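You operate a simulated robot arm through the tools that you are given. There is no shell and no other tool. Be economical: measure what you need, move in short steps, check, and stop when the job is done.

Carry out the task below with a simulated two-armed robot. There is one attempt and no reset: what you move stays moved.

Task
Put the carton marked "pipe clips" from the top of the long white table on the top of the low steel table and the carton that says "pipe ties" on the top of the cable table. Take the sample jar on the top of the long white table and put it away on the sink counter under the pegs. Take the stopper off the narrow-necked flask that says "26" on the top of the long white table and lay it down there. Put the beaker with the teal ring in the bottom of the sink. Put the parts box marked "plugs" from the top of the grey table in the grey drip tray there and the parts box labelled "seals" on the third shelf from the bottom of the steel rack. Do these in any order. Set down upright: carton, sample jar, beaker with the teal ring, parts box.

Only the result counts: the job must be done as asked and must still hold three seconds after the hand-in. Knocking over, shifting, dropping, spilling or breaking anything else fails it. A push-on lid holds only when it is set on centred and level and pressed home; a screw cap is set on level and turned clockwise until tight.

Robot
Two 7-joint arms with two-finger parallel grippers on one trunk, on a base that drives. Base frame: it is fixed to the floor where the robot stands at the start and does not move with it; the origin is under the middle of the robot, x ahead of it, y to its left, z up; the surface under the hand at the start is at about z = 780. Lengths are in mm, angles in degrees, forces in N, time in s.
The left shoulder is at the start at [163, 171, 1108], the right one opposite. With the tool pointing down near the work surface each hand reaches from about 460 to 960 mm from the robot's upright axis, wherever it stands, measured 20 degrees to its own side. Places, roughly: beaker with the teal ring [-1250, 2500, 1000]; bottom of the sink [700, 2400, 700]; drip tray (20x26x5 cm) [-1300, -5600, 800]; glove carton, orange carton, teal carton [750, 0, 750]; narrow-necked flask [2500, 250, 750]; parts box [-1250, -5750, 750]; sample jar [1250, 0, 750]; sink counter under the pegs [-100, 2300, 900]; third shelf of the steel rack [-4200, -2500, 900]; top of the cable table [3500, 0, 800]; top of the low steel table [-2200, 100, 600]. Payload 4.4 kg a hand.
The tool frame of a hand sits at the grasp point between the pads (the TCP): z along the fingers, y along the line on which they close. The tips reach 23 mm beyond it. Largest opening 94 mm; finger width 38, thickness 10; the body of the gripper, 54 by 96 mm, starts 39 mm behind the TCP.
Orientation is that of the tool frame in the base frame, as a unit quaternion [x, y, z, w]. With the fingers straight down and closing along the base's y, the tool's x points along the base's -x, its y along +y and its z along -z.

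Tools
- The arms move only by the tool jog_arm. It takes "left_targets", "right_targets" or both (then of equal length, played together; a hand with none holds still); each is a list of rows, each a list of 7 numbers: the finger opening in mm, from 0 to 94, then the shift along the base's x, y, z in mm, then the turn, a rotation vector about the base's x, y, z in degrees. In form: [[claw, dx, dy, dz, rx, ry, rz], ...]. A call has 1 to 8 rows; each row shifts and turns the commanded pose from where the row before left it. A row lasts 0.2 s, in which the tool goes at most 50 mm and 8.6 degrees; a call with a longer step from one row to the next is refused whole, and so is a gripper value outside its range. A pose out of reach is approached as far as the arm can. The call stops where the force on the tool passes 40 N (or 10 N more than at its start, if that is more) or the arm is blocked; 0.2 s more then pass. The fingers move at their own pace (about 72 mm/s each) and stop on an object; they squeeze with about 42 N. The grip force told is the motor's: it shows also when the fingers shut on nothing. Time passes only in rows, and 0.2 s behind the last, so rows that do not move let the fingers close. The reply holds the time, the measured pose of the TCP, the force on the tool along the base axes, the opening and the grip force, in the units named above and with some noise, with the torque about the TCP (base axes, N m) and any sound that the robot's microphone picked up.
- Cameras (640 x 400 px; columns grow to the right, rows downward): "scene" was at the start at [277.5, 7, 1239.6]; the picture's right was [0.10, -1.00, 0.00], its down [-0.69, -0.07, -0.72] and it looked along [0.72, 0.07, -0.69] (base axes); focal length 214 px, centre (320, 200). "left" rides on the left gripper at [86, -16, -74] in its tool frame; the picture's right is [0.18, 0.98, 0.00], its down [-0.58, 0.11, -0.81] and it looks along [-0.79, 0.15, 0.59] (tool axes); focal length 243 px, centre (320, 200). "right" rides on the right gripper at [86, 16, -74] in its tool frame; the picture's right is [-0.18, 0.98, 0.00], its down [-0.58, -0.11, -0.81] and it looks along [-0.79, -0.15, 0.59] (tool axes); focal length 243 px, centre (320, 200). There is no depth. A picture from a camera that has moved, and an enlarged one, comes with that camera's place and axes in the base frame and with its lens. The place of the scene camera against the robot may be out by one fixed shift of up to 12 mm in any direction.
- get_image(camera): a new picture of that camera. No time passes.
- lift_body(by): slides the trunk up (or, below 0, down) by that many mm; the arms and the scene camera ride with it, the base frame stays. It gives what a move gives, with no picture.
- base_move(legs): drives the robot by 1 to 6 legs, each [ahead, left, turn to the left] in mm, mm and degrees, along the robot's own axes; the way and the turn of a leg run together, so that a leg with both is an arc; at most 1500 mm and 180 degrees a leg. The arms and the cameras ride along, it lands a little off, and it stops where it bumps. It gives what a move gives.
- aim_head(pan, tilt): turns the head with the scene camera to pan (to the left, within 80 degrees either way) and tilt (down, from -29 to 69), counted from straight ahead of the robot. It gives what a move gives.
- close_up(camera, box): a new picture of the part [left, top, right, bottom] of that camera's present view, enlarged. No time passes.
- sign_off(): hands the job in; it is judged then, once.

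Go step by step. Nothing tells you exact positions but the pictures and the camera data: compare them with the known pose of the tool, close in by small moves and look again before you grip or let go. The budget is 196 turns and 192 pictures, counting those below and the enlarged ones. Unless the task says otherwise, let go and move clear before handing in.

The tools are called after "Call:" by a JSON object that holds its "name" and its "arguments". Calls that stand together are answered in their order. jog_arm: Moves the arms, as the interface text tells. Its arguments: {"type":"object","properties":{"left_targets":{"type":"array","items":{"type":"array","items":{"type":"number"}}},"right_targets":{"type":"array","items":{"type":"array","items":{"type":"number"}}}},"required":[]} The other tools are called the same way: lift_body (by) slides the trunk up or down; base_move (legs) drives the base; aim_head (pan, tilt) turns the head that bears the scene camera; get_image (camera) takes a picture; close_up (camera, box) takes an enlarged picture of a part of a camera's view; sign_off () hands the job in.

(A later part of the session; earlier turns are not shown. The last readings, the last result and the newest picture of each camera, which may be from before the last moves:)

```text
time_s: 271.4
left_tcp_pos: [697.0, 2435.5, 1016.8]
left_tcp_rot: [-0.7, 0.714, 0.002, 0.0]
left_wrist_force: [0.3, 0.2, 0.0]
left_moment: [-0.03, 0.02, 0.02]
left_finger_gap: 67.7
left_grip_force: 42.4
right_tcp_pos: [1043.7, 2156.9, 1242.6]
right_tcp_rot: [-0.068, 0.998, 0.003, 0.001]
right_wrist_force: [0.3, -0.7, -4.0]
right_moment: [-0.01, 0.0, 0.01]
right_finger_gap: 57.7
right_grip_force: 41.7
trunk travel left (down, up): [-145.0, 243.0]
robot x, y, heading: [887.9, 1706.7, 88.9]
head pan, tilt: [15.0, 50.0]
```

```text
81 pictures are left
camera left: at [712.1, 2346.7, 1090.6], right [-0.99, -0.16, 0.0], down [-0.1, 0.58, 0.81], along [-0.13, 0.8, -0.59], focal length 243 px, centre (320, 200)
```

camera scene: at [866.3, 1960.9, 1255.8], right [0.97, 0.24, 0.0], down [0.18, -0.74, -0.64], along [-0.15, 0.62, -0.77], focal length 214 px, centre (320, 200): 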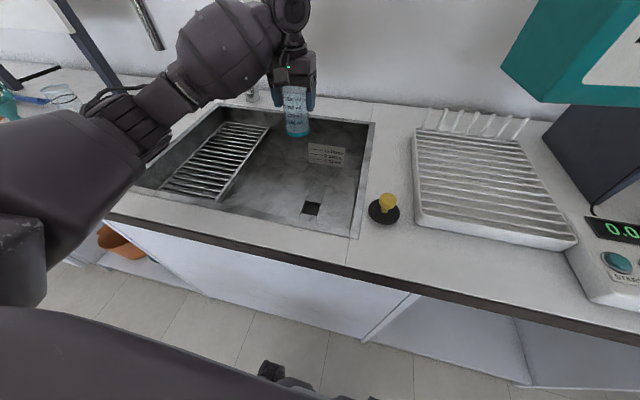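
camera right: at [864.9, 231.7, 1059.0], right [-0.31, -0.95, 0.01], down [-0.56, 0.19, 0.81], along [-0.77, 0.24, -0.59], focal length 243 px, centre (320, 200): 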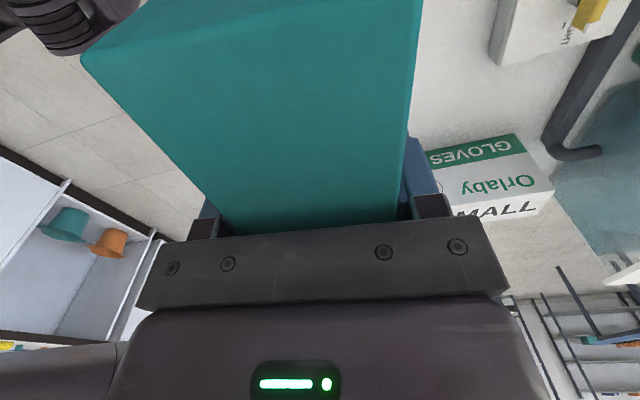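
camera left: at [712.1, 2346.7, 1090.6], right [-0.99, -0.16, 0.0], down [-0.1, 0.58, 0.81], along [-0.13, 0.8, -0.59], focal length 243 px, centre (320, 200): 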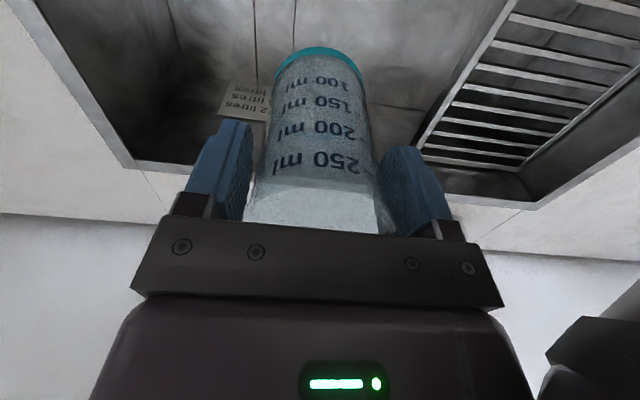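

Clear below. To keep the elbow above the counter I'll raise the trunk again while lowering the hand.

Call:
{"name": "lift_body", "arguments": {"by": 150}}

Call:
{"name": "base_move", "arguments": {"legs": [[35, 0, 0]]}}

Call:
{"name": "jog_arm", "arguments": {"left_targets": [[45, 0, -10, -45, 0, 0, 0], [45, 0, -10, -45, 0, 0, 0], [45, 0, -10, -45, 0, 0, 0], [45, 0, 0, -45, 0, 0, 0], [45, 0, 0, -40, 0, 0, 0], [45, 0, 0, -40, 0, 0, 0]]}}

Call:
{"name": "get_image", "arguments": {"camera": "scene"}}

```text
time_s: 273.1
left_tcp_pos: [698.1, 2438.1, 1161.5]
left_tcp_rot: [-0.7, 0.714, 0.0, -0.001]
left_wrist_force: [-1.1, -0.3, -0.7]
left_moment: [-0.01, -0.01, -0.02]
left_finger_gap: 67.9
left_grip_force: 42.5
right_tcp_pos: [1043.6, 2161.1, 1391.2]
right_tcp_rot: [-0.068, 0.998, 0.0, 0.002]
right_wrist_force: [0.7, 0.1, -3.8]
right_moment: [-0.05, 0.02, -0.01]
right_finger_gap: 57.7
right_grip_force: 41.8
trunk travel left (down, up): [-295.0, 93.0]
robot x, y, heading: [889.7, 1709.3, 88.4]
head pan, tilt: [15.0, 50.0]
```

```text
time_s: 274.0
left_tcp_pos: [698.4, 2471.5, 1163.6]
left_tcp_rot: [-0.7, 0.715, -0.001, -0.002]
left_wrist_force: [0.3, 0.2, -0.1]
left_moment: [-0.05, 0.03, -0.02]
left_finger_gap: 67.9
left_grip_force: 41.4
right_tcp_pos: [1044.2, 2195.4, 1391.0]
right_tcp_rot: [-0.069, 0.998, 0.001, 0.001]
right_wrist_force: [0.1, 0.8, -3.1]
right_moment: [-0.01, -0.02, 0.01]
right_finger_gap: 58.0
right_grip_force: 41.5
trunk travel left (down, up): [-295.0, 93.0]
robot x, y, heading: [889.8, 1738.5, 88.6]
head pan, tilt: [15.0, 50.0]
```

```text
time_s: 275.4
left_tcp_pos: [697.7, 2440.9, 903.5]
left_tcp_rot: [-0.7, 0.714, 0.0, 0.0]
left_wrist_force: [0.0, -0.8, -0.6]
left_moment: [-0.02, 0.01, 0.01]
left_finger_gap: 67.6
left_grip_force: 42.4
right_tcp_pos: [1042.9, 2195.7, 1392.6]
right_tcp_rot: [-0.069, 0.998, 0.001, 0.0]
right_wrist_force: [-0.2, -0.1, -3.8]
right_moment: [-0.02, -0.02, 0.02]
right_finger_gap: 58.0
right_grip_force: 41.6
trunk travel left (down, up): [-295.0, 93.0]
robot x, y, heading: [888.2, 1738.8, 88.6]
head pan, tilt: [15.0, 50.0]
```

```text
80 pictures are left
camera scene: at [864.6, 1882.2, 1418.9], right [0.97, 0.24, 0.0], down [0.18, -0.74, -0.64], along [-0.15, 0.62, -0.77], focal length 214 px, centre (320, 200)
```

scene: 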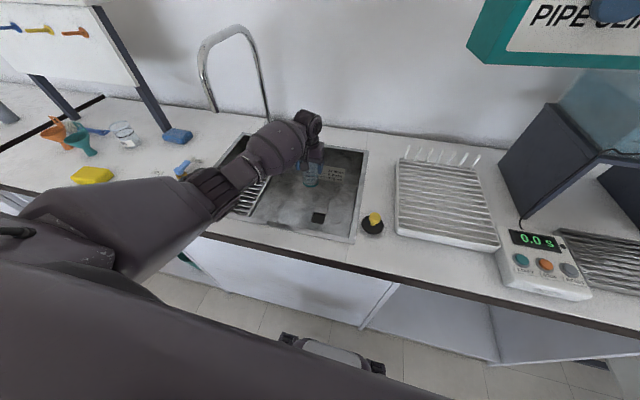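

Call:
{"name": "jog_arm", "arguments": {"left_targets": [[45, 0, 0, -30, 0, 0, 0], [45, 0, 0, -25, 0, 0, 0], [45, 0, 0, -20, 0, 0, 0]]}}

Call:
{"name": "get_image", "arguments": {"camera": "scene"}}

Call:
{"name": "get_image", "arguments": {"camera": "left"}}

```text
time_s: 276.2
left_tcp_pos: [698.1, 2439.5, 827.5]
left_tcp_rot: [-0.701, 0.714, -0.001, 0.001]
left_wrist_force: [0.5, 0.3, -0.3]
left_moment: [-0.05, -0.03, 0.0]
left_finger_gap: 68.1
left_grip_force: 42.1
right_tcp_pos: [1043.2, 2193.9, 1392.0]
right_tcp_rot: [-0.069, 0.998, 0.0, 0.001]
right_wrist_force: [0.1, 0.5, -3.6]
right_moment: [0.02, 0.02, 0.01]
right_finger_gap: 57.9
right_grip_force: 41.6
trunk travel left (down, up): [-295.0, 93.0]
robot x, y, heading: [890.2, 1737.9, 89.1]
head pan, tilt: [15.0, 50.0]
```

```text
79 pictures are left
camera scene: at [864.6, 1881.9, 1419.0], right [0.97, 0.24, 0.0], down [0.18, -0.74, -0.64], along [-0.15, 0.62, -0.77], focal length 214 px, centre (320, 200)
```

scene: 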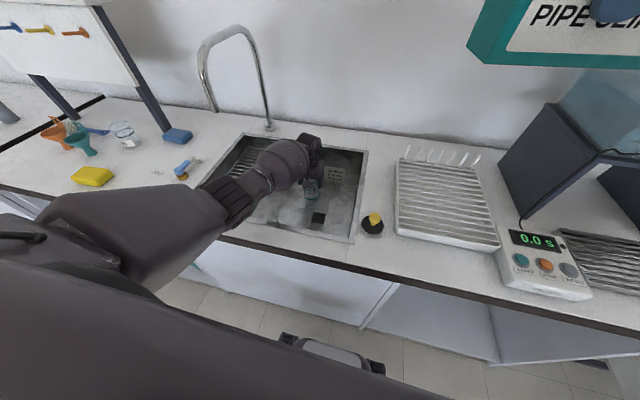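

```text
78 pictures are left
camera left: at [712.9, 2352.6, 902.4], right [-0.99, -0.16, 0.0], down [-0.1, 0.58, 0.81], along [-0.13, 0.8, -0.59], focal length 243 px, centre (320, 200)
```

left: 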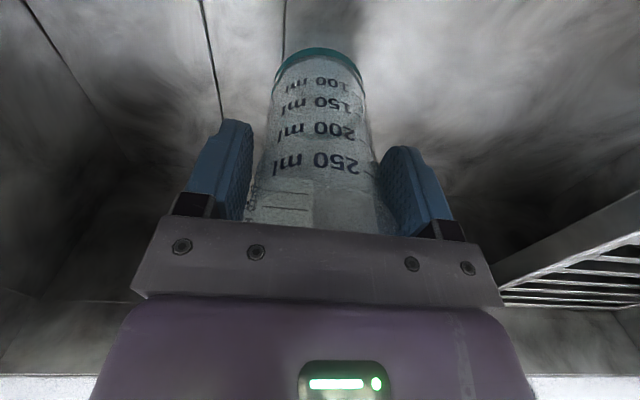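

Call:
{"name": "jog_arm", "arguments": {"left_targets": [[45, 0, 0, -12, 0, 0, 0], [45, 0, 0, -10, 0, 0, 0], [45, 0, 0, -6, 0, 0, 0], [45, 0, 0, -4, 0, 0, 0], [45, 0, 0, -4, 0, 0, 0], [45, 0, 0, -4, 0, 0, 0], [45, 0, 0, -4, 0, 0, 0]]}}

```text
time_s: 277.8
left_tcp_pos: [696.9, 2440.7, 789.7]
left_tcp_rot: [-0.698, 0.716, 0.003, 0.002]
left_wrist_force: [-5.3, 0.8, 35.3]
left_moment: [0.25, 0.06, 0.02]
left_finger_gap: 67.2
left_grip_force: 41.9
right_tcp_pos: [1044.0, 2191.1, 1392.8]
right_tcp_rot: [-0.069, 0.998, 0.001, 0.001]
right_wrist_force: [0.7, -0.7, -3.6]
right_moment: [0.01, 0.01, 0.01]
right_finger_gap: 57.7
right_grip_force: 41.9
trunk travel left (down, up): [-295.0, 93.0]
robot x, y, heading: [885.4, 1739.2, 89.3]
head pan, tilt: [15.0, 50.0]
```

Contact with the sink bottom at TCP z≈790. Relax, release and rise out.

Call:
{"name": "jog_arm", "arguments": {"left_targets": [[45, 0, 0, 6, 0, 0, 0], [70, 0, 0, 0, 0, 0, 0], [92, 0, 0, 0, 0, 0, 0], [92, 0, 0, 0, 0, 0, 0], [92, 0, 0, 20, 0, 0, 0], [92, 0, 0, 40, 0, 0, 0], [92, 0, 0, 45, 0, 0, 0], [92, 0, 0, 45, 0, 0, 0]]}}

Call:
{"name": "jog_arm", "arguments": {"left_targets": [[92, 0, 0, 45, 0, 0, 0], [92, 0, 0, 45, 0, 0, 0], [92, 0, 0, 45, 0, 0, 0], [92, 0, -20, 40, 0, 0, 0], [92, 0, -40, 20, 0, 0, 0], [92, 0, -40, 0, 0, 0, 0]]}}

Call:
{"name": "get_image", "arguments": {"camera": "scene"}}

```text
time_s: 279.6
left_tcp_pos: [699.2, 2440.7, 940.3]
left_tcp_rot: [-0.699, 0.715, -0.001, -0.001]
left_wrist_force: [0.0, -0.4, -0.9]
left_moment: [0.03, -0.02, 0.05]
left_finger_gap: 91.8
left_grip_force: 0.1
right_tcp_pos: [1044.3, 2193.2, 1391.4]
right_tcp_rot: [-0.07, 0.998, 0.001, 0.001]
right_wrist_force: [0.0, -0.2, -3.2]
right_moment: [-0.02, 0.01, -0.02]
right_finger_gap: 57.9
right_grip_force: 42.0
trunk travel left (down, up): [-295.0, 93.0]
robot x, y, heading: [887.2, 1740.9, 88.6]
head pan, tilt: [15.0, 50.0]
```

```text
time_s: 281.0
left_tcp_pos: [697.3, 2341.4, 1135.4]
left_tcp_rot: [-0.7, 0.714, 0.001, 0.0]
left_wrist_force: [0.3, -0.2, 0.3]
left_moment: [0.02, 0.0, 0.01]
left_finger_gap: 91.9
left_grip_force: 0.0
right_tcp_pos: [1043.6, 2192.8, 1392.1]
right_tcp_rot: [-0.069, 0.998, 0.001, 0.001]
right_wrist_force: [0.0, 0.1, -3.3]
right_moment: [0.02, -0.03, -0.03]
right_finger_gap: 57.9
right_grip_force: 42.1
trunk travel left (down, up): [-295.0, 93.0]
robot x, y, heading: [889.4, 1739.4, 88.9]
head pan, tilt: [15.0, 50.0]
```

```text
77 pictures are left
camera scene: at [864.1, 1880.9, 1419.1], right [0.97, 0.24, 0.0], down [0.18, -0.74, -0.64], along [-0.15, 0.62, -0.77], focal length 214 px, centre (320, 200)
```

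scene: 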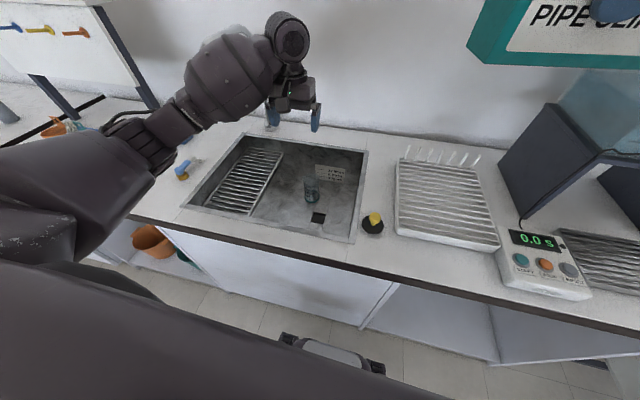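

The beaker stands in the sink. Next: carry the pipe-clips carton to the low steel table; drive that way and look.

Call:
{"name": "base_move", "arguments": {"legs": [[-640, 0, 0], [0, 0, 91], [1500, 0, 0], [500, 0, 0]]}}

Call:
{"name": "lift_body", "arguments": {"by": -170}}

Call:
{"name": "aim_head", "arguments": {"pan": 25, "tilt": 25}}

Call:
{"name": "get_image", "arguments": {"camera": "scene"}}

```text
time_s: 298.0
left_tcp_pos: [-1724.3, 899.2, 1136.2]
left_tcp_rot: [1.0, -0.001, 0.001, 0.001]
left_wrist_force: [0.3, 1.0, 0.3]
left_moment: [0.0, 0.01, 0.0]
left_finger_gap: 92.0
left_grip_force: 0.0
right_tcp_pos: [-1583.7, 1248.1, 1391.1]
right_tcp_rot: [0.76, -0.649, -0.001, 0.0]
right_wrist_force: [-0.3, -0.4, -3.1]
right_moment: [-0.01, -0.03, 0.05]
right_finger_gap: 57.6
right_grip_force: 42.3
trunk travel left (down, up): [-295.0, 93.0]
robot x, y, heading: [-1127.7, 1103.3, 179.8]
head pan, tilt: [15.0, 50.0]
```

```text
time_s: 299.9
left_tcp_pos: [-1722.4, 899.9, 966.9]
left_tcp_rot: [1.0, -0.001, -0.002, 0.001]
left_wrist_force: [0.7, 0.1, 0.4]
left_moment: [0.0, 0.02, 0.01]
left_finger_gap: 92.1
left_grip_force: 0.1
right_tcp_pos: [-1582.3, 1249.2, 1223.6]
right_tcp_rot: [0.76, -0.65, -0.004, 0.001]
right_wrist_force: [1.3, 0.8, -3.9]
right_moment: [0.01, 0.01, 0.01]
right_finger_gap: 57.7
right_grip_force: 42.3
trunk travel left (down, up): [-125.0, 263.0]
robot x, y, heading: [-1124.8, 1099.6, 179.8]
head pan, tilt: [15.0, 50.0]
```

```text
time_s: 300.8
left_tcp_pos: [-1723.7, 897.4, 965.7]
left_tcp_rot: [1.0, -0.001, 0.0, 0.0]
left_wrist_force: [0.1, -0.2, -0.1]
left_moment: [0.01, -0.02, -0.01]
left_finger_gap: 92.0
left_grip_force: 0.0
right_tcp_pos: [-1583.2, 1248.4, 1221.0]
right_tcp_rot: [0.76, -0.65, -0.001, 0.0]
right_wrist_force: [-0.3, 0.4, -3.3]
right_moment: [0.04, 0.02, 0.01]
right_finger_gap: 57.9
right_grip_force: 42.4
trunk travel left (down, up): [-125.0, 263.0]
robot x, y, heading: [-1125.4, 1103.9, 179.8]
head pan, tilt: [25.0, 25.0]
```

```text
76 pictures are left
camera scene: at [-1422.5, 1063.9, 1268.2], right [-0.42, 0.91, 0.0], down [0.38, 0.18, -0.91], along [-0.82, -0.38, -0.42], focal length 214 px, centre (320, 200)
```

scene: 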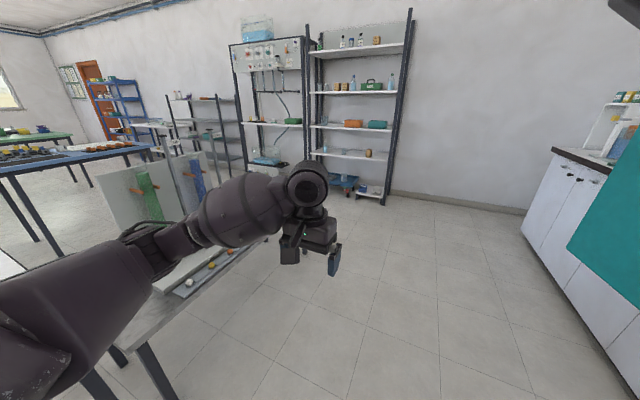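

Call:
{"name": "aim_head", "arguments": {"pan": 55, "tilt": 35}}

Call:
{"name": "get_image", "arguments": {"camera": "scene"}}

```text
time_s: 301.8
left_tcp_pos: [-1724.2, 898.8, 965.1]
left_tcp_rot: [1.0, -0.001, 0.0, 0.0]
left_wrist_force: [-0.1, -0.2, 0.3]
left_moment: [0.0, -0.02, 0.01]
left_finger_gap: 92.0
left_grip_force: 0.0
right_tcp_pos: [-1583.2, 1247.5, 1221.0]
right_tcp_rot: [0.761, -0.649, -0.001, -0.001]
right_wrist_force: [0.6, 0.3, -3.5]
right_moment: [-0.04, -0.03, -0.03]
right_finger_gap: 57.9
right_grip_force: 41.9
trunk travel left (down, up): [-125.0, 263.0]
robot x, y, heading: [-1126.5, 1107.9, 179.8]
head pan, tilt: [55.0, 35.0]
```

```text
75 pictures are left
camera scene: at [-1389.7, 1030.7, 1252.6], right [-0.82, 0.58, 0.0], down [0.33, 0.47, -0.82], along [-0.47, -0.67, -0.57], focal length 214 px, centre (320, 200)
```

scene: 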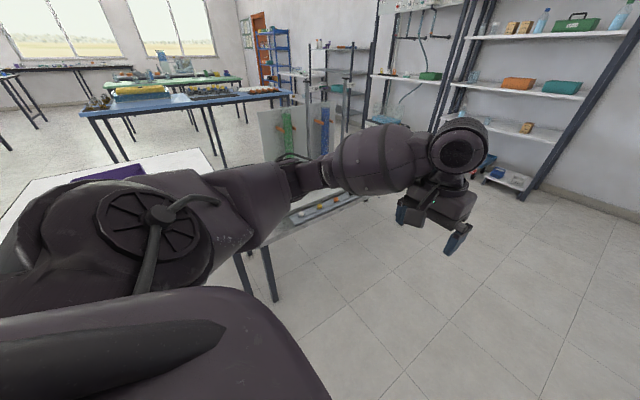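

Call:
{"name": "base_move", "arguments": {"legs": [[500, -50, 0], [0, 0, 90]]}}

Call:
{"name": "aim_head", "arguments": {"pan": -5, "tilt": 35}}

Call:
{"name": "get_image", "arguments": {"camera": "scene"}}

```text
time_s: 308.6
left_tcp_pos: [-1419.1, 557.5, 964.9]
left_tcp_rot: [0.707, 0.708, 0.0, 0.0]
left_wrist_force: [-0.9, -0.3, 0.3]
left_moment: [-0.02, -0.04, 0.02]
left_finger_gap: 91.9
left_grip_force: 0.0
right_tcp_pos: [-1768.9, 697.1, 1221.9]
right_tcp_rot: [0.997, 0.08, -0.002, 0.001]
right_wrist_force: [-0.5, -0.9, -3.3]
right_moment: [0.0, -0.01, 0.01]
right_finger_gap: 57.8
right_grip_force: 41.8
trunk travel left (down, up): [-125.0, 263.0]
robot x, y, heading: [-1629.5, 1155.4, -89.9]
head pan, tilt: [55.0, 35.0]
```

```text
time_s: 309.9
left_tcp_pos: [-1420.4, 558.1, 965.1]
left_tcp_rot: [0.706, 0.708, 0.001, 0.0]
left_wrist_force: [0.3, -0.6, 0.6]
left_moment: [-0.01, 0.02, 0.02]
left_finger_gap: 92.0
left_grip_force: 0.1
right_tcp_pos: [-1768.7, 697.2, 1220.5]
right_tcp_rot: [0.997, 0.08, -0.001, 0.001]
right_wrist_force: [1.0, 1.0, -3.3]
right_moment: [-0.01, 0.03, 0.01]
right_finger_gap: 57.9
right_grip_force: 41.5
trunk travel left (down, up): [-125.0, 263.0]
robot x, y, heading: [-1626.5, 1153.6, -89.8]
head pan, tilt: [-5.0, 35.0]
```

```text
74 pictures are left
camera scene: at [-1640.9, 861.4, 1252.6], right [-1.0, 0.08, 0.0], down [0.05, 0.57, -0.82], along [-0.07, -0.82, -0.57], focal length 214 px, centre (320, 200)
```

scene: 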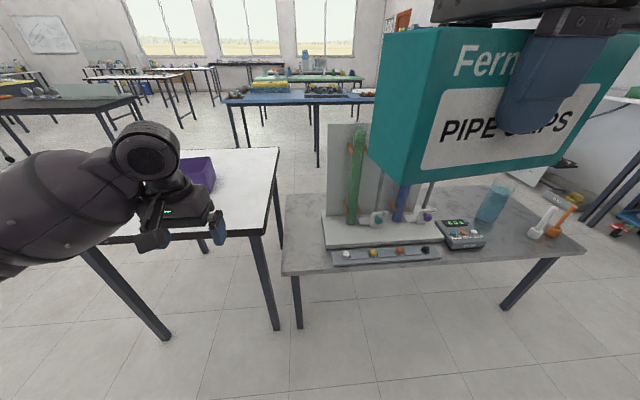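

The low steel table spans x≈-2725…-1535, y≈-140…380, z≈600, with a free strip at its left end (x≈-1700…-1550). I'll turn the carton so its long side runs along y and drive there.

Call:
{"name": "jog_arm", "arguments": {"right_targets": [[50, 0, 0, -20, 0, 0, 8.6], [50, 0, 0, -20, 0, 0, 8.6], [50, 0, 0, -20, 0, 0, 8.6], [50, 0, 0, -20, 0, 0, 8.6], [50, 0, 0, -20, 0, 0, 8.6], [50, 0, 0, -20, 0, 0, 8.6], [50, 0, 0, -20, 0, 0, 8.6], [50, 0, 0, -20, 0, 0, 8.6]], "left_targets": [[92, 0, 0, 20, 0, 0, 0], [92, 0, 0, 20, 0, 0, 0], [92, 0, 0, 20, 0, 0, 0], [92, 0, 0, 20, 0, 0, 0], [92, 0, 0, 20, 0, 0, 0], [92, 0, 0, 20, 0, 0, 0], [92, 0, 0, 20, 0, 0, 0], [92, 0, 0, 0, 0, 0, 0]]}}

Call:
{"name": "jog_arm", "arguments": {"right_targets": [[50, 0, -20, 0, 0, 0, 8.6], [50, 0, -20, 0, 0, 0, 3.6]]}}

Call:
{"name": "base_move", "arguments": {"legs": [[250, 160, 0]]}}

Call:
{"name": "get_image", "arguments": {"camera": "scene"}}

```text
time_s: 311.7
left_tcp_pos: [-1418.3, 558.2, 1103.6]
left_tcp_rot: [0.707, 0.708, 0.001, 0.0]
left_wrist_force: [-0.1, 0.3, 0.4]
left_moment: [0.0, -0.02, 0.02]
left_finger_gap: 91.9
left_grip_force: 0.1
right_tcp_pos: [-1769.1, 697.4, 1060.4]
right_tcp_rot: [0.776, 0.63, -0.001, 0.001]
right_wrist_force: [0.2, -0.6, -2.7]
right_moment: [0.02, 0.01, 0.0]
right_finger_gap: 57.9
right_grip_force: 42.1
trunk travel left (down, up): [-125.0, 263.0]
robot x, y, heading: [-1628.3, 1156.6, -89.9]
head pan, tilt: [-5.0, 35.0]
```

```text
time_s: 312.3
left_tcp_pos: [-1418.6, 558.1, 1104.9]
left_tcp_rot: [0.707, 0.708, 0.0, 0.001]
left_wrist_force: [0.4, 0.1, -0.5]
left_moment: [0.01, 0.01, 0.04]
left_finger_gap: 92.0
left_grip_force: 0.1
right_tcp_pos: [-1769.2, 657.1, 1062.2]
right_tcp_rot: [0.705, 0.709, 0.0, 0.001]
right_wrist_force: [-0.7, -0.7, -3.8]
right_moment: [0.01, 0.04, 0.02]
right_finger_gap: 57.8
right_grip_force: 41.9
trunk travel left (down, up): [-125.0, 263.0]
robot x, y, heading: [-1627.5, 1155.5, -89.8]
head pan, tilt: [-5.0, 35.0]
```

```text
time_s: 314.3
left_tcp_pos: [-1256.3, 310.8, 1104.9]
left_tcp_rot: [0.706, 0.708, 0.001, -0.001]
left_wrist_force: [0.3, 0.7, 0.0]
left_moment: [0.03, 0.01, 0.02]
left_finger_gap: 92.1
left_grip_force: 0.0
right_tcp_pos: [-1605.9, 408.2, 1062.2]
right_tcp_rot: [0.705, 0.709, 0.0, 0.001]
right_wrist_force: [0.1, 0.8, -3.3]
right_moment: [0.01, 0.02, -0.01]
right_finger_gap: 57.6
right_grip_force: 42.1
trunk travel left (down, up): [-125.0, 263.0]
robot x, y, heading: [-1467.2, 907.3, -89.8]
head pan, tilt: [-5.0, 35.0]
```

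```text
73 pictures are left
camera scene: at [-1478.3, 613.6, 1252.5], right [-1.0, 0.08, 0.0], down [0.05, 0.57, -0.82], along [-0.07, -0.82, -0.57], focal length 214 px, centre (320, 200)
```

scene: 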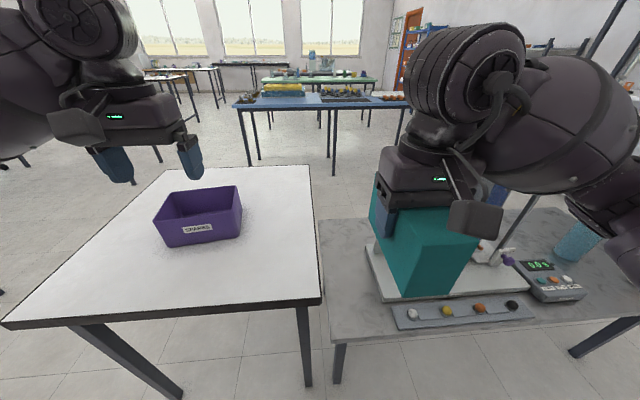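

Call:
{"name": "jog_arm", "arguments": {"right_targets": [[50, -2, -43, -15, 0, 0, 0], [50, -2, -43, -15, 0, 0, 0], [50, -2, -43, -15, 0, 0, 0], [50, -2, -43, -15, 0, 0, 0], [50, -2, -43, -15, 0, 0, 0], [50, 0, -43, -15, 0, 0, 0], [50, 0, 0, -45, 0, 0, 0], [50, 0, 0, -45, 0, 0, 0]]}}

Call:
{"name": "get_image", "arguments": {"camera": "scene"}}

Call:
{"name": "get_image", "arguments": {"camera": "right"}}

```text
time_s: 316.1
left_tcp_pos: [-1256.2, 310.1, 1104.6]
left_tcp_rot: [0.706, 0.709, 0.002, -0.001]
left_wrist_force: [0.4, -0.3, -0.2]
left_moment: [0.02, 0.02, 0.0]
left_finger_gap: 92.0
left_grip_force: 0.1
right_tcp_pos: [-1616.9, 150.2, 879.3]
right_tcp_rot: [0.705, 0.71, 0.0, 0.001]
right_wrist_force: [-0.5, -0.4, -2.7]
right_moment: [0.03, 0.01, 0.01]
right_finger_gap: 57.7
right_grip_force: 42.3
trunk travel left (down, up): [-125.0, 263.0]
robot x, y, heading: [-1466.7, 907.2, -89.7]
head pan, tilt: [-5.0, 35.0]
```

```text
72 pictures are left
camera scene: at [-1478.7, 612.7, 1252.0], right [-1.0, 0.08, 0.0], down [0.05, 0.57, -0.82], along [-0.07, -0.82, -0.57], focal length 214 px, centre (320, 200)
```

scene: 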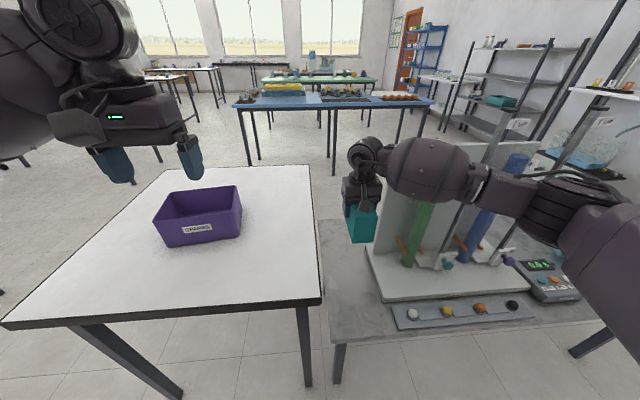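

```text
71 pictures are left
camera right: at [-1600.7, 237.2, 954.0], right [0.98, -0.18, 0.0], down [-0.11, -0.58, 0.81], along [-0.14, -0.79, -0.59], focal length 243 px, centre (320, 200)
```

right: 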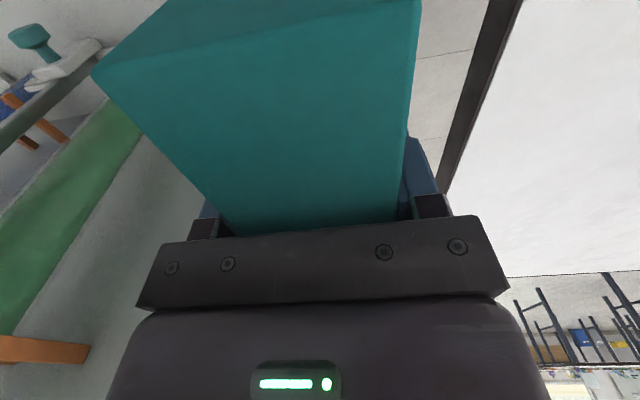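

The forearm passes near the column stand; I'll shift the drop point toward the front (y≈235) before lowering.

Call:
{"name": "jog_arm", "arguments": {"right_targets": [[50, 0, 42, 0, 0, 0, 0], [50, 0, 43, 0, 0, 0, 0], [50, 0, 0, -45, 0, 0, 0], [50, 0, 0, -45, 0, 0, 0], [50, 0, 0, -40, 0, 0, 0]]}}

Call:
{"name": "get_image", "arguments": {"camera": "scene"}}

```text
time_s: 317.3
left_tcp_pos: [-1255.6, 310.4, 1104.4]
left_tcp_rot: [0.706, 0.708, 0.002, 0.0]
left_wrist_force: [0.5, -0.1, 0.2]
left_moment: [0.01, -0.02, 0.01]
left_finger_gap: 92.0
left_grip_force: 0.1
right_tcp_pos: [-1617.3, 236.4, 750.5]
right_tcp_rot: [0.705, 0.709, 0.0, 0.002]
right_wrist_force: [-0.6, -0.9, -3.0]
right_moment: [-0.04, 0.05, 0.0]
right_finger_gap: 57.7
right_grip_force: 41.2
trunk travel left (down, up): [-125.0, 263.0]
robot x, y, heading: [-1459.9, 904.8, -89.6]
head pan, tilt: [-5.0, 35.0]
```

```text
70 pictures are left
camera scene: at [-1478.7, 612.9, 1252.2], right [-1.0, 0.08, 0.0], down [0.05, 0.57, -0.82], along [-0.07, -0.82, -0.57], focal length 214 px, centre (320, 200)
```

scene: 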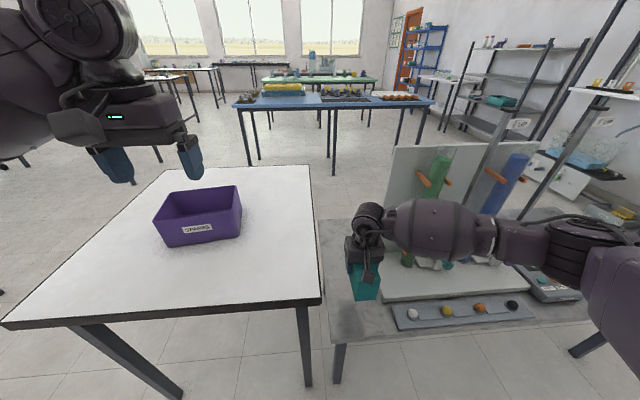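

Call:
{"name": "jog_arm", "arguments": {"right_targets": [[50, 0, 0, -40, 0, 0, 0], [50, 0, 0, -25, 0, 0, 0], [50, 0, 0, -10, 0, 0, 0], [50, 0, 0, -6, 0, 0, 0], [50, 0, 0, -4, 0, 0, 0], [50, 0, 0, -4, 0, 0, 0], [50, 0, 0, -4, 0, 0, 0], [50, 0, 0, -4, 0, 0, 0]]}}

Call:
{"name": "close_up", "arguments": {"camera": "scene", "box": [310, 180, 640, 380]}}

```text
time_s: 319.1
left_tcp_pos: [-1255.5, 310.7, 1105.0]
left_tcp_rot: [0.706, 0.708, 0.001, 0.002]
left_wrist_force: [-0.2, -0.9, 0.4]
left_moment: [-0.05, 0.04, 0.0]
left_finger_gap: 92.2
left_grip_force: 0.0
right_tcp_pos: [-1616.9, 235.9, 653.9]
right_tcp_rot: [0.706, 0.708, 0.0, 0.001]
right_wrist_force: [0.0, -1.0, -4.0]
right_moment: [0.03, 0.02, -0.01]
right_finger_gap: 57.7
right_grip_force: 41.9
trunk travel left (down, up): [-125.0, 263.0]
robot x, y, heading: [-1464.8, 906.7, -89.9]
head pan, tilt: [-5.0, 35.0]
```

```text
1.94 times, centred on (475, 280) of scene
camera zoom: at [-1478.6, 613.7, 1252.5], right [-1.0, 0.08, 0.0], down [0.05, 0.57, -0.82], along [-0.07, -0.82, -0.57], focal length 416 px, centre (19, 45)
```

zoom: 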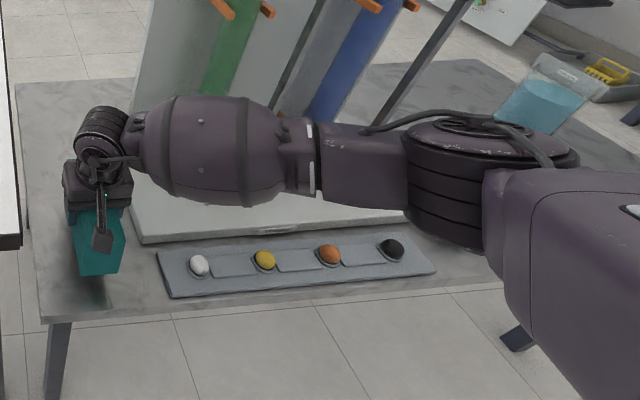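

Call:
{"name": "jog_arm", "arguments": {"right_targets": [[50, 0, 0, -5, 0, 0, 0], [50, 0, 0, -4, 0, 0, 0], [50, 0, 0, -4, 0, 0, 0], [50, 0, 0, -4, 0, 0, 0], [50, 0, 0, -4, 0, 0, 0], [50, 0, 0, -4, 0, 0, 0], [50, 0, 0, -4, 0, 0, 0], [50, 0, 0, -4, 0, 0, 0]]}}

```text
time_s: 320.9
left_tcp_pos: [-1256.0, 309.9, 1105.9]
left_tcp_rot: [0.705, 0.709, 0.001, 0.0]
left_wrist_force: [0.0, -0.3, 0.5]
left_moment: [-0.01, -0.02, 0.01]
left_finger_gap: 92.3
left_grip_force: 0.1
right_tcp_pos: [-1616.6, 237.5, 621.7]
right_tcp_rot: [0.705, 0.709, 0.0, 0.001]
right_wrist_force: [-0.5, -0.9, -4.1]
right_moment: [-0.01, 0.01, 0.01]
right_finger_gap: 57.6
right_grip_force: 41.9
trunk travel left (down, up): [-125.0, 263.0]
robot x, y, heading: [-1460.9, 903.9, -89.9]
head pan, tilt: [-5.0, 35.0]
```

Call:
{"name": "jog_arm", "arguments": {"right_targets": [[50, 0, 0, -4, 0, 0, 0], [50, 0, 0, -4, 0, 0, 0], [50, 0, 0, -4, 0, 0, 0], [50, 0, 0, -4, 0, 0, 0], [50, 0, 0, -4, 0, 0, 0], [50, 0, 0, -4, 0, 0, 0], [50, 0, 0, -4, 0, 0, 0], [50, 0, 0, -4, 0, 0, 0]]}}

Call:
{"name": "close_up", "arguments": {"camera": "scene", "box": [310, 180, 640, 380]}}

```text
time_s: 322.3
left_tcp_pos: [-1255.9, 313.1, 1107.7]
left_tcp_rot: [0.706, 0.708, -0.001, 0.001]
left_wrist_force: [0.2, 0.1, 0.2]
left_moment: [-0.03, 0.0, 0.0]
left_finger_gap: 91.7
left_grip_force: 0.1
right_tcp_pos: [-1615.6, 233.9, 607.3]
right_tcp_rot: [0.706, 0.708, -0.003, 0.006]
right_wrist_force: [-1.8, 1.9, 29.7]
right_moment: [0.97, 1.02, -0.07]
right_finger_gap: 57.5
right_grip_force: 42.3
trunk travel left (down, up): [-125.0, 263.0]
robot x, y, heading: [-1463.3, 908.9, -89.6]
head pan, tilt: [-5.0, 35.0]
stopped in row 6 (right hand): the force on the tool passed its limit at 41 N (the readings are from after the stop); the commanded pose is now the measured one
```

```text
1.94 times, centred on (475, 280) of scene
camera zoom: at [-1478.3, 617.1, 1253.8], right [-1.0, 0.08, 0.0], down [0.05, 0.57, -0.82], along [-0.07, -0.82, -0.57], focal length 416 px, centre (19, 45)
```

zoom: 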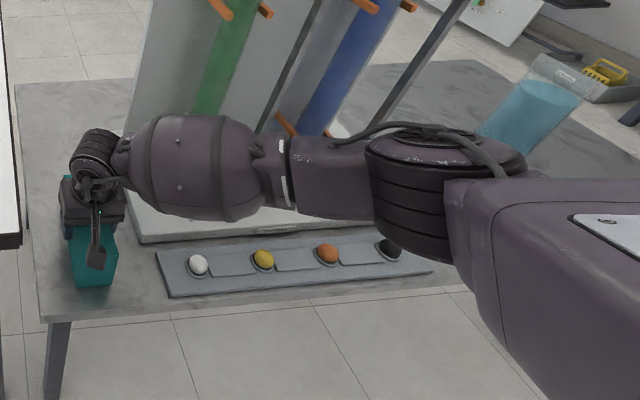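

The carton rests on the low table (surface ≈550). Release and rise.

Call:
{"name": "jog_arm", "arguments": {"right_targets": [[57, 0, 0, 1, 0, 0, 0], [75, 0, 0, 0, 0, 0, 0], [92, 0, 0, 0, 0, 0, 0], [92, 0, 0, 0, 0, 0, 0], [92, 0, 0, 25, 0, 0, 0], [92, 0, 0, 45, 0, 0, 0], [92, 0, 0, 45, 0, 0, 0], [92, 0, 0, 45, 0, 0, 0]]}}

Call:
{"name": "jog_arm", "arguments": {"right_targets": [[92, 0, 0, 45, 0, 0, 0], [92, 0, 10, 45, 0, 0, 0], [92, 0, 20, 45, 0, 0, 0], [92, 0, 20, 45, 0, 0, 0], [92, 0, 20, 45, 0, 0, 0], [92, 0, 20, 45, 0, 0, 0]]}}

Call:
{"name": "get_image", "arguments": {"camera": "scene"}}

```text
time_s: 324.1
left_tcp_pos: [-1256.8, 312.5, 1106.4]
left_tcp_rot: [0.705, 0.709, 0.0, 0.001]
left_wrist_force: [0.2, 0.7, 0.1]
left_moment: [0.03, -0.01, 0.06]
left_finger_gap: 91.9
left_grip_force: 0.0
right_tcp_pos: [-1614.9, 236.7, 765.5]
right_tcp_rot: [0.705, 0.709, -0.001, 0.003]
right_wrist_force: [0.1, 0.7, -0.2]
right_moment: [0.01, 0.0, -0.02]
right_finger_gap: 91.8
right_grip_force: 0.1
trunk travel left (down, up): [-125.0, 263.0]
robot x, y, heading: [-1466.4, 906.4, -89.8]
head pan, tilt: [-5.0, 35.0]
```

```text
time_s: 325.5
left_tcp_pos: [-1255.9, 312.2, 1105.6]
left_tcp_rot: [0.706, 0.708, 0.0, 0.0]
left_wrist_force: [0.2, 0.1, -0.1]
left_moment: [0.01, 0.01, 0.03]
left_finger_gap: 92.0
left_grip_force: 0.1
right_tcp_pos: [-1616.5, 326.3, 1033.8]
right_tcp_rot: [0.706, 0.709, -0.001, 0.004]
right_wrist_force: [0.0, 0.8, 0.7]
right_moment: [0.0, -0.01, -0.02]
right_finger_gap: 92.1
right_grip_force: 0.1
trunk travel left (down, up): [-125.0, 263.0]
robot x, y, heading: [-1462.8, 906.5, -89.9]
head pan, tilt: [-5.0, 35.0]
```

```text
67 pictures are left
camera scene: at [-1478.6, 615.2, 1253.0], right [-1.0, 0.08, 0.0], down [0.05, 0.57, -0.82], along [-0.07, -0.82, -0.57], focal length 214 px, centre (320, 200)
```

scene: 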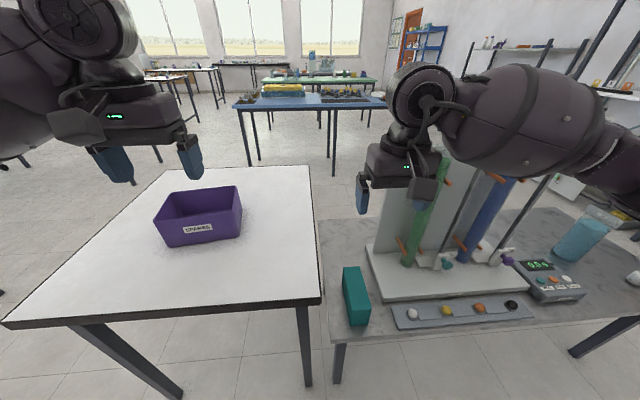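

The carton stands on the low table. Now back to right the fallen flask 92 (its original place ≈(2566,246)) using the free right hand.

Call:
{"name": "base_move", "arguments": {"legs": [[-230, 0, 0], [0, 0, 90], [1500, 0, 0], [1500, 0, 0], [680, 0, 0], [0, 0, -90]]}}

Call:
{"name": "aim_head", "arguments": {"pan": 0, "tilt": 45}}

Call:
{"name": "get_image", "arguments": {"camera": "scene"}}

```text
time_s: 352.3
left_tcp_pos: [2435.7, 608.9, 1106.3]
left_tcp_rot: [0.7, 0.714, 0.001, 0.0]
left_wrist_force: [1.0, 0.0, -1.1]
left_moment: [0.02, 0.02, 0.01]
left_finger_gap: 91.8
left_grip_force: 0.2
right_tcp_pos: [2072.8, 618.2, 1032.7]
right_tcp_rot: [0.7, 0.715, 0.0, 0.003]
right_wrist_force: [-0.6, 0.2, 0.9]
right_moment: [-0.05, -0.01, -0.01]
right_finger_gap: 92.0
right_grip_force: 0.0
trunk travel left (down, up): [-125.0, 263.0]
robot x, y, heading: [2218.0, 1201.6, -88.7]
head pan, tilt: [-5.0, 35.0]
```

```text
time_s: 353.0
left_tcp_pos: [2435.1, 608.6, 1105.0]
left_tcp_rot: [0.7, 0.714, 0.0, 0.001]
left_wrist_force: [0.1, 0.1, 0.2]
left_moment: [0.03, -0.01, -0.04]
left_finger_gap: 91.6
left_grip_force: 0.0
right_tcp_pos: [2074.3, 617.9, 1034.3]
right_tcp_rot: [0.699, 0.715, -0.001, 0.004]
right_wrist_force: [0.4, 0.7, 0.0]
right_moment: [-0.02, 0.03, 0.03]
right_finger_gap: 92.1
right_grip_force: 0.0
trunk travel left (down, up): [-125.0, 263.0]
robot x, y, heading: [2218.0, 1205.7, -88.8]
head pan, tilt: [0.0, 45.0]
```

```text
66 pictures are left
camera scene: at [2215.6, 915.1, 1237.8], right [-1.0, -0.02, 0.0], down [-0.01, 0.71, -0.71], along [0.01, -0.71, -0.71], focal length 214 px, centre (320, 200)
```

scene: 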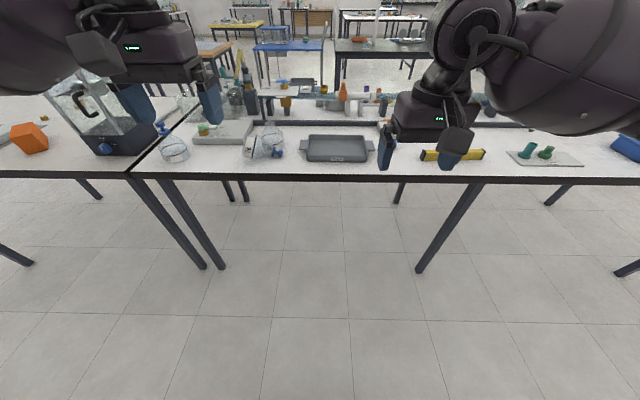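

I'll drive to about (2520,830) with heading ≈-80, keeping the left arm clear of the tank.

Call:
{"name": "base_move", "arguments": {"legs": [[0, 310, 0], [375, 0, 0], [0, 0, 9]]}}

Call:
{"name": "aim_head", "arguments": {"pan": -15, "tilt": 55}}

Call:
{"name": "get_image", "arguments": {"camera": "scene"}}

```text
time_s: 359.0
left_tcp_pos: [2841.9, 281.3, 1105.1]
left_tcp_rot: [0.642, 0.767, 0.001, 0.0]
left_wrist_force: [-0.2, -0.3, -0.3]
left_moment: [-0.01, 0.04, -0.02]
left_finger_gap: 91.9
left_grip_force: 0.0
right_tcp_pos: [2484.6, 233.1, 1033.5]
right_tcp_rot: [0.641, 0.767, 0.0, 0.003]
right_wrist_force: [1.4, -0.5, 0.2]
right_moment: [-0.03, 0.01, -0.03]
right_finger_gap: 91.7
right_grip_force: 0.1
trunk travel left (down, up): [-125.0, 263.0]
robot x, y, heading: [2534.6, 831.9, -80.0]
head pan, tilt: [0.0, 45.0]
```

```text
time_s: 359.7
left_tcp_pos: [2840.6, 281.6, 1105.1]
left_tcp_rot: [0.642, 0.766, 0.0, 0.0]
left_wrist_force: [-0.3, 0.8, -0.6]
left_moment: [-0.03, -0.02, 0.02]
left_finger_gap: 92.3
left_grip_force: 0.1
right_tcp_pos: [2482.7, 233.6, 1032.6]
right_tcp_rot: [0.642, 0.767, 0.0, 0.003]
right_wrist_force: [0.2, -0.2, -0.1]
right_moment: [-0.01, 0.0, 0.0]
right_finger_gap: 92.0
right_grip_force: 0.1
trunk travel left (down, up): [-125.0, 263.0]
robot x, y, heading: [2535.5, 830.6, -79.8]
head pan, tilt: [-15.0, 55.0]
```

```text
65 pictures are left
camera scene: at [2556.4, 558.6, 1224.4], right [-1.0, 0.08, 0.0], down [0.07, 0.82, -0.57], along [-0.05, -0.57, -0.82], focal length 214 px, centre (320, 200)
```

scene: 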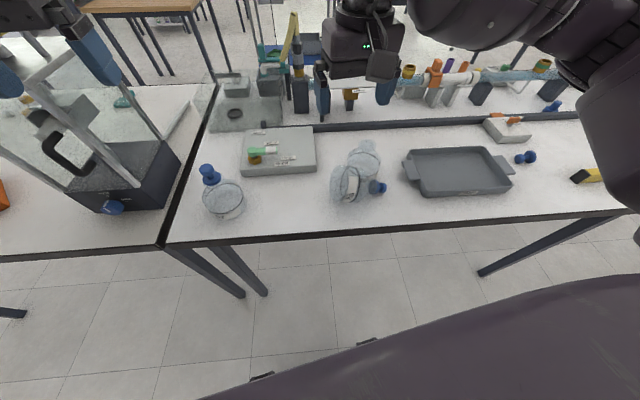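

Call:
{"name": "close_up", "arguments": {"camera": "scene", "box": [310, 120, 420, 220]}}

```text
4.00 times, centred on (365, 170) of scene
camera zoom: at [2556.4, 558.6, 1224.4], right [-1.0, 0.08, 0.0], down [0.07, 0.82, -0.57], along [-0.05, -0.57, -0.82], focal length 858 px, centre (140, 320)
```

zoom: 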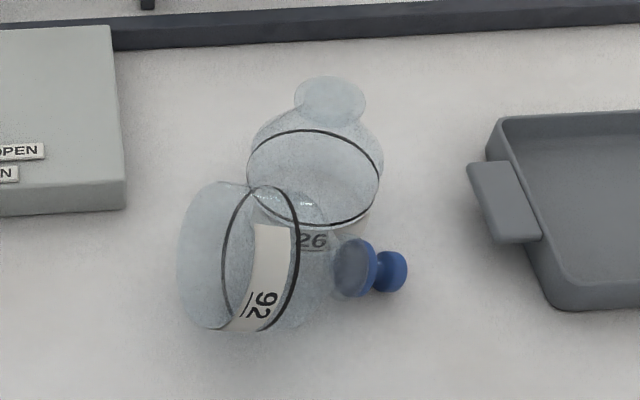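

Flask 92 lies with its axis from about (2498,235) to the knob at (2380,258), close to flask 26. I'll turn the base a bit right, move the left hand up out of the way, and turn the right hand to grip the stopper/neck from the -x end.

Call:
{"name": "jog_arm", "arguments": {"left_targets": [[92, 0, 0, 40, 0, 0, 0], [92, 10, 0, 40, 0, 0, 0], [92, 20, 0, 40, 0, 0, 0], [92, 20, 10, 20, 0, 0, 0]], "right_targets": [[60, -10, 0, 20, 0, 0, 0], [60, -20, 0, 20, 0, 0, 0], [60, -30, 0, 10, 0, 0, 0], [60, -30, 0, 0, 0, 0, 0]]}}

Call:
{"name": "base_move", "arguments": {"legs": [[0, 0, -20]]}}

Call:
{"name": "jog_arm", "arguments": {"right_targets": [[60, 0, 0, 0, 0, 0, -8.6], [60, 0, 0, 0, 0, 0, -8.6], [60, 0, 0, 0, 0, 0, -8.6], [60, 0, 0, 0, 0, 0, -8.6], [60, 0, 0, 0, 0, 0, -8.6], [60, 0, 0, 0, 0, 0, -8.6], [60, 0, 0, 0, 0, 0, -8.6], [60, 0, 0, 0, 0, 0, -8.6]]}}

```text
time_s: 360.7
left_tcp_pos: [2891.8, 293.0, 1246.8]
left_tcp_rot: [0.642, 0.767, -0.001, 0.001]
left_wrist_force: [-0.6, 0.8, 0.6]
left_moment: [0.02, 0.01, -0.02]
left_finger_gap: 92.0
left_grip_force: 0.0
right_tcp_pos: [2393.9, 233.4, 1084.7]
right_tcp_rot: [0.641, 0.768, -0.001, 0.004]
right_wrist_force: [-0.7, 0.1, 0.1]
right_moment: [-0.01, -0.02, 0.01]
right_finger_gap: 60.1
right_grip_force: 0.1
trunk travel left (down, up): [-125.0, 263.0]
robot x, y, heading: [2535.9, 828.9, -79.8]
head pan, tilt: [-15.0, 55.0]
```

```text
time_s: 362.2
left_tcp_pos: [2685.0, 201.5, 1245.7]
left_tcp_rot: [0.765, 0.644, 0.0, 0.0]
left_wrist_force: [-0.3, 0.0, -1.2]
left_moment: [-0.05, -0.03, -0.04]
left_finger_gap: 92.0
left_grip_force: 0.0
right_tcp_pos: [2196.3, 319.0, 1083.6]
right_tcp_rot: [0.765, 0.644, -0.002, 0.003]
right_wrist_force: [0.0, 0.6, -0.8]
right_moment: [-0.03, 0.0, -0.03]
right_finger_gap: 60.1
right_grip_force: 0.0
trunk travel left (down, up): [-125.0, 263.0]
robot x, y, heading: [2534.1, 833.6, -99.8]
head pan, tilt: [-15.0, 55.0]
```

```text
time_s: 364.0
left_tcp_pos: [2685.0, 200.7, 1244.4]
left_tcp_rot: [0.766, 0.643, 0.001, 0.001]
left_wrist_force: [-0.1, -0.3, -0.1]
left_moment: [-0.02, 0.02, 0.0]
left_finger_gap: 91.9
left_grip_force: 0.1
right_tcp_pos: [2197.5, 317.5, 1083.6]
right_tcp_rot: [0.995, 0.098, -0.002, 0.002]
right_wrist_force: [-0.4, -0.3, -0.6]
right_moment: [0.0, -0.02, -0.03]
right_finger_gap: 59.9
right_grip_force: 0.0
trunk travel left (down, up): [-125.0, 263.0]
robot x, y, heading: [2534.6, 832.3, -100.0]
head pan, tilt: [-15.0, 55.0]
```

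Call:
{"name": "jog_arm", "arguments": {"right_targets": [[60, 12, -5, 0, 0, 0, -8.6], [60, 12, -5, 0, 0, 0, -8.6], [60, 12, -5, 0, 0, 0, -4.8], [60, 0, 0, 0, -1.5, -7.9, 0], [60, 0, 0, 0, -1.5, -7.9, 0], [60, 0, 0, 0, -1.5, -7.9, 0], [60, 0, 0, 0, -1.5, -7.9, 0], [60, 0, 0, 0, -1.5, -7.9, 0]]}}

Call:
{"name": "jog_arm", "arguments": {"right_targets": [[60, 0, 0, -20, -1.5, -7.9, 0], [60, 0, 0, -20, -1.5, -7.9, 0], [60, 10, -5, -40, 0, 0, 0], [60, 10, -5, -40, 0, 0, 0], [60, 10, -5, -40, 0, 0, 0]]}}

Call:
{"name": "get_image", "arguments": {"camera": "scene"}}

Call:
{"name": "get_image", "arguments": {"camera": "right"}}

```text
time_s: 365.8
left_tcp_pos: [2685.1, 201.8, 1244.6]
left_tcp_rot: [0.766, 0.643, 0.0, 0.0]
left_wrist_force: [0.1, -0.4, 0.3]
left_moment: [0.01, -0.03, 0.03]
left_finger_gap: 92.1
left_grip_force: 0.0
right_tcp_pos: [2231.9, 302.7, 1082.8]
right_tcp_rot: [0.936, -0.088, 0.34, 0.034]
right_wrist_force: [-0.4, 0.9, 0.0]
right_moment: [-0.01, 0.01, 0.04]
right_finger_gap: 60.0
right_grip_force: 0.1
trunk travel left (down, up): [-125.0, 263.0]
robot x, y, heading: [2536.6, 831.4, -99.9]
head pan, tilt: [-15.0, 55.0]
```

```text
time_s: 367.0
left_tcp_pos: [2685.2, 200.6, 1244.4]
left_tcp_rot: [0.765, 0.644, 0.0, 0.0]
left_wrist_force: [-0.4, 0.1, 0.0]
left_moment: [0.01, -0.03, 0.02]
left_finger_gap: 92.1
left_grip_force: 0.1
right_tcp_pos: [2261.5, 286.8, 922.9]
right_tcp_rot: [0.879, -0.083, 0.467, 0.046]
right_wrist_force: [-0.2, -0.1, -0.6]
right_moment: [0.05, 0.01, 0.01]
right_finger_gap: 60.1
right_grip_force: 0.1
trunk travel left (down, up): [-125.0, 263.0]
robot x, y, heading: [2534.0, 832.0, -99.9]
head pan, tilt: [-15.0, 55.0]
```

```text
63 pictures are left
camera scene: at [2460.9, 564.4, 1224.1], right [-0.91, 0.42, 0.0], down [0.35, 0.74, -0.57], along [-0.24, -0.52, -0.82], focal length 214 px, centre (320, 200)
```

scene: 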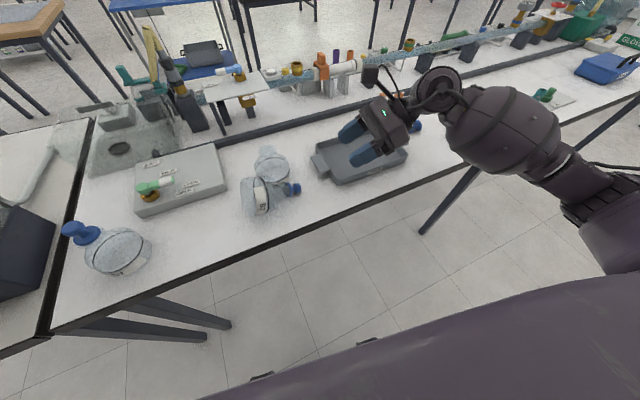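

```text
62 pictures are left
camera right: at [2247.1, 274.2, 1036.9], right [-0.29, -0.95, -0.15], down [-0.96, 0.29, -0.03], along [0.07, 0.13, -0.99], focal length 243 px, centre (320, 200)
```

right: 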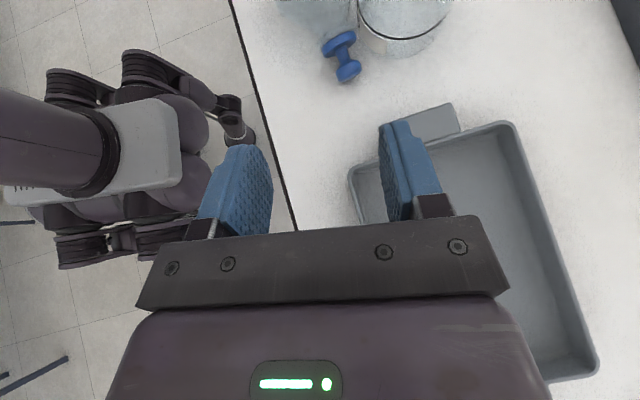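

Top view: knob at (2364,246), collar at (2391,246), axis nearly along x. Line up at a pre-grasp point with opening 46.

Call:
{"name": "jog_arm", "arguments": {"right_targets": [[46, 25, -9, -22, 0, 0, 5], [46, 25, -9, -22, 0, 0, 0], [46, 25, -9, -21, 0, 0, 0]]}}

Call:
{"name": "get_image", "arguments": {"camera": "right"}}

Call:
{"name": "close_up", "arguments": {"camera": "scene", "box": [220, 100, 400, 230]}}

```text
time_s: 367.8
left_tcp_pos: [2686.8, 201.0, 1244.3]
left_tcp_rot: [0.766, 0.643, 0.0, 0.0]
left_wrist_force: [0.4, 0.4, -0.1]
left_moment: [0.01, 0.0, 0.02]
left_finger_gap: 92.0
left_grip_force: 0.0
right_tcp_pos: [2337.5, 260.1, 858.5]
right_tcp_rot: [0.882, -0.045, 0.469, 0.025]
right_wrist_force: [0.7, -0.3, 0.1]
right_moment: [0.0, -0.04, -0.01]
right_finger_gap: 46.2
right_grip_force: 0.1
trunk travel left (down, up): [-125.0, 263.0]
robot x, y, heading: [2533.1, 832.2, -100.3]
head pan, tilt: [-15.0, 55.0]
```

```text
61 pictures are left
camera right: at [2323.4, 245.6, 971.4], right [-0.2, -0.97, -0.15], down [-0.98, 0.21, -0.03], along [0.06, 0.14, -0.99], focal length 243 px, centre (320, 200)
```

right: 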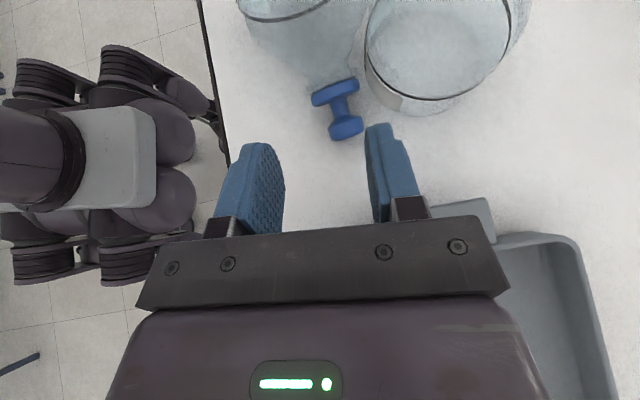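

```text
3.08 times, centred on (310, 165) of scene
camera zoom: at [2461.3, 564.3, 1224.1], right [-0.91, 0.42, 0.0], down [0.34, 0.74, -0.57], along [-0.24, -0.52, -0.82], focal length 660 px, centre (351, 308)
```

zoom: 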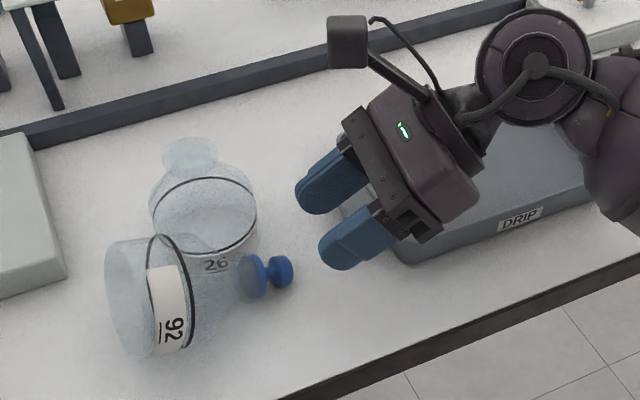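

The stopper's nose is down: knob ≈(2382,241,793), collar ≈(2408,243,800). I'll grip the knob with a narrow opening to stay clear of flask 26.

Call:
{"name": "jog_arm", "arguments": {"right_targets": [[30, 8, -13, -24, 0, 0, 0], [30, 0, 0, 0, 0, 0, 0]]}}

Call:
{"name": "get_image", "arguments": {"camera": "right"}}

```text
time_s: 368.4
left_tcp_pos: [2684.8, 201.7, 1244.4]
left_tcp_rot: [0.766, 0.643, 0.001, 0.001]
left_wrist_force: [0.3, 0.1, 0.0]
left_moment: [-0.02, -0.03, -0.01]
left_finger_gap: 91.8
left_grip_force: 0.0
right_tcp_pos: [2345.9, 247.3, 834.9]
right_tcp_rot: [0.882, -0.044, 0.469, 0.026]
right_wrist_force: [0.9, 0.2, -0.1]
right_moment: [0.02, 0.03, 0.02]
right_finger_gap: 30.0
right_grip_force: 0.1
trunk travel left (down, up): [-125.0, 263.0]
robot x, y, heading: [2535.8, 832.6, -99.9]
head pan, tilt: [-15.0, 55.0]
```

```text
59 pictures are left
camera right: at [2331.8, 233.5, 948.5], right [-0.2, -0.97, -0.15], down [-0.98, 0.21, -0.03], along [0.06, 0.14, -0.99], focal length 243 px, centre (320, 200)
```

right: 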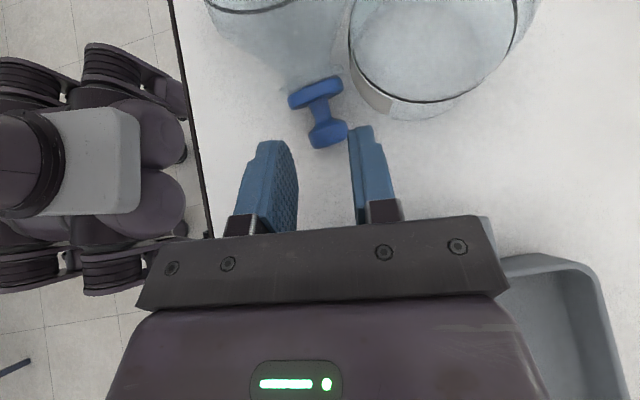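

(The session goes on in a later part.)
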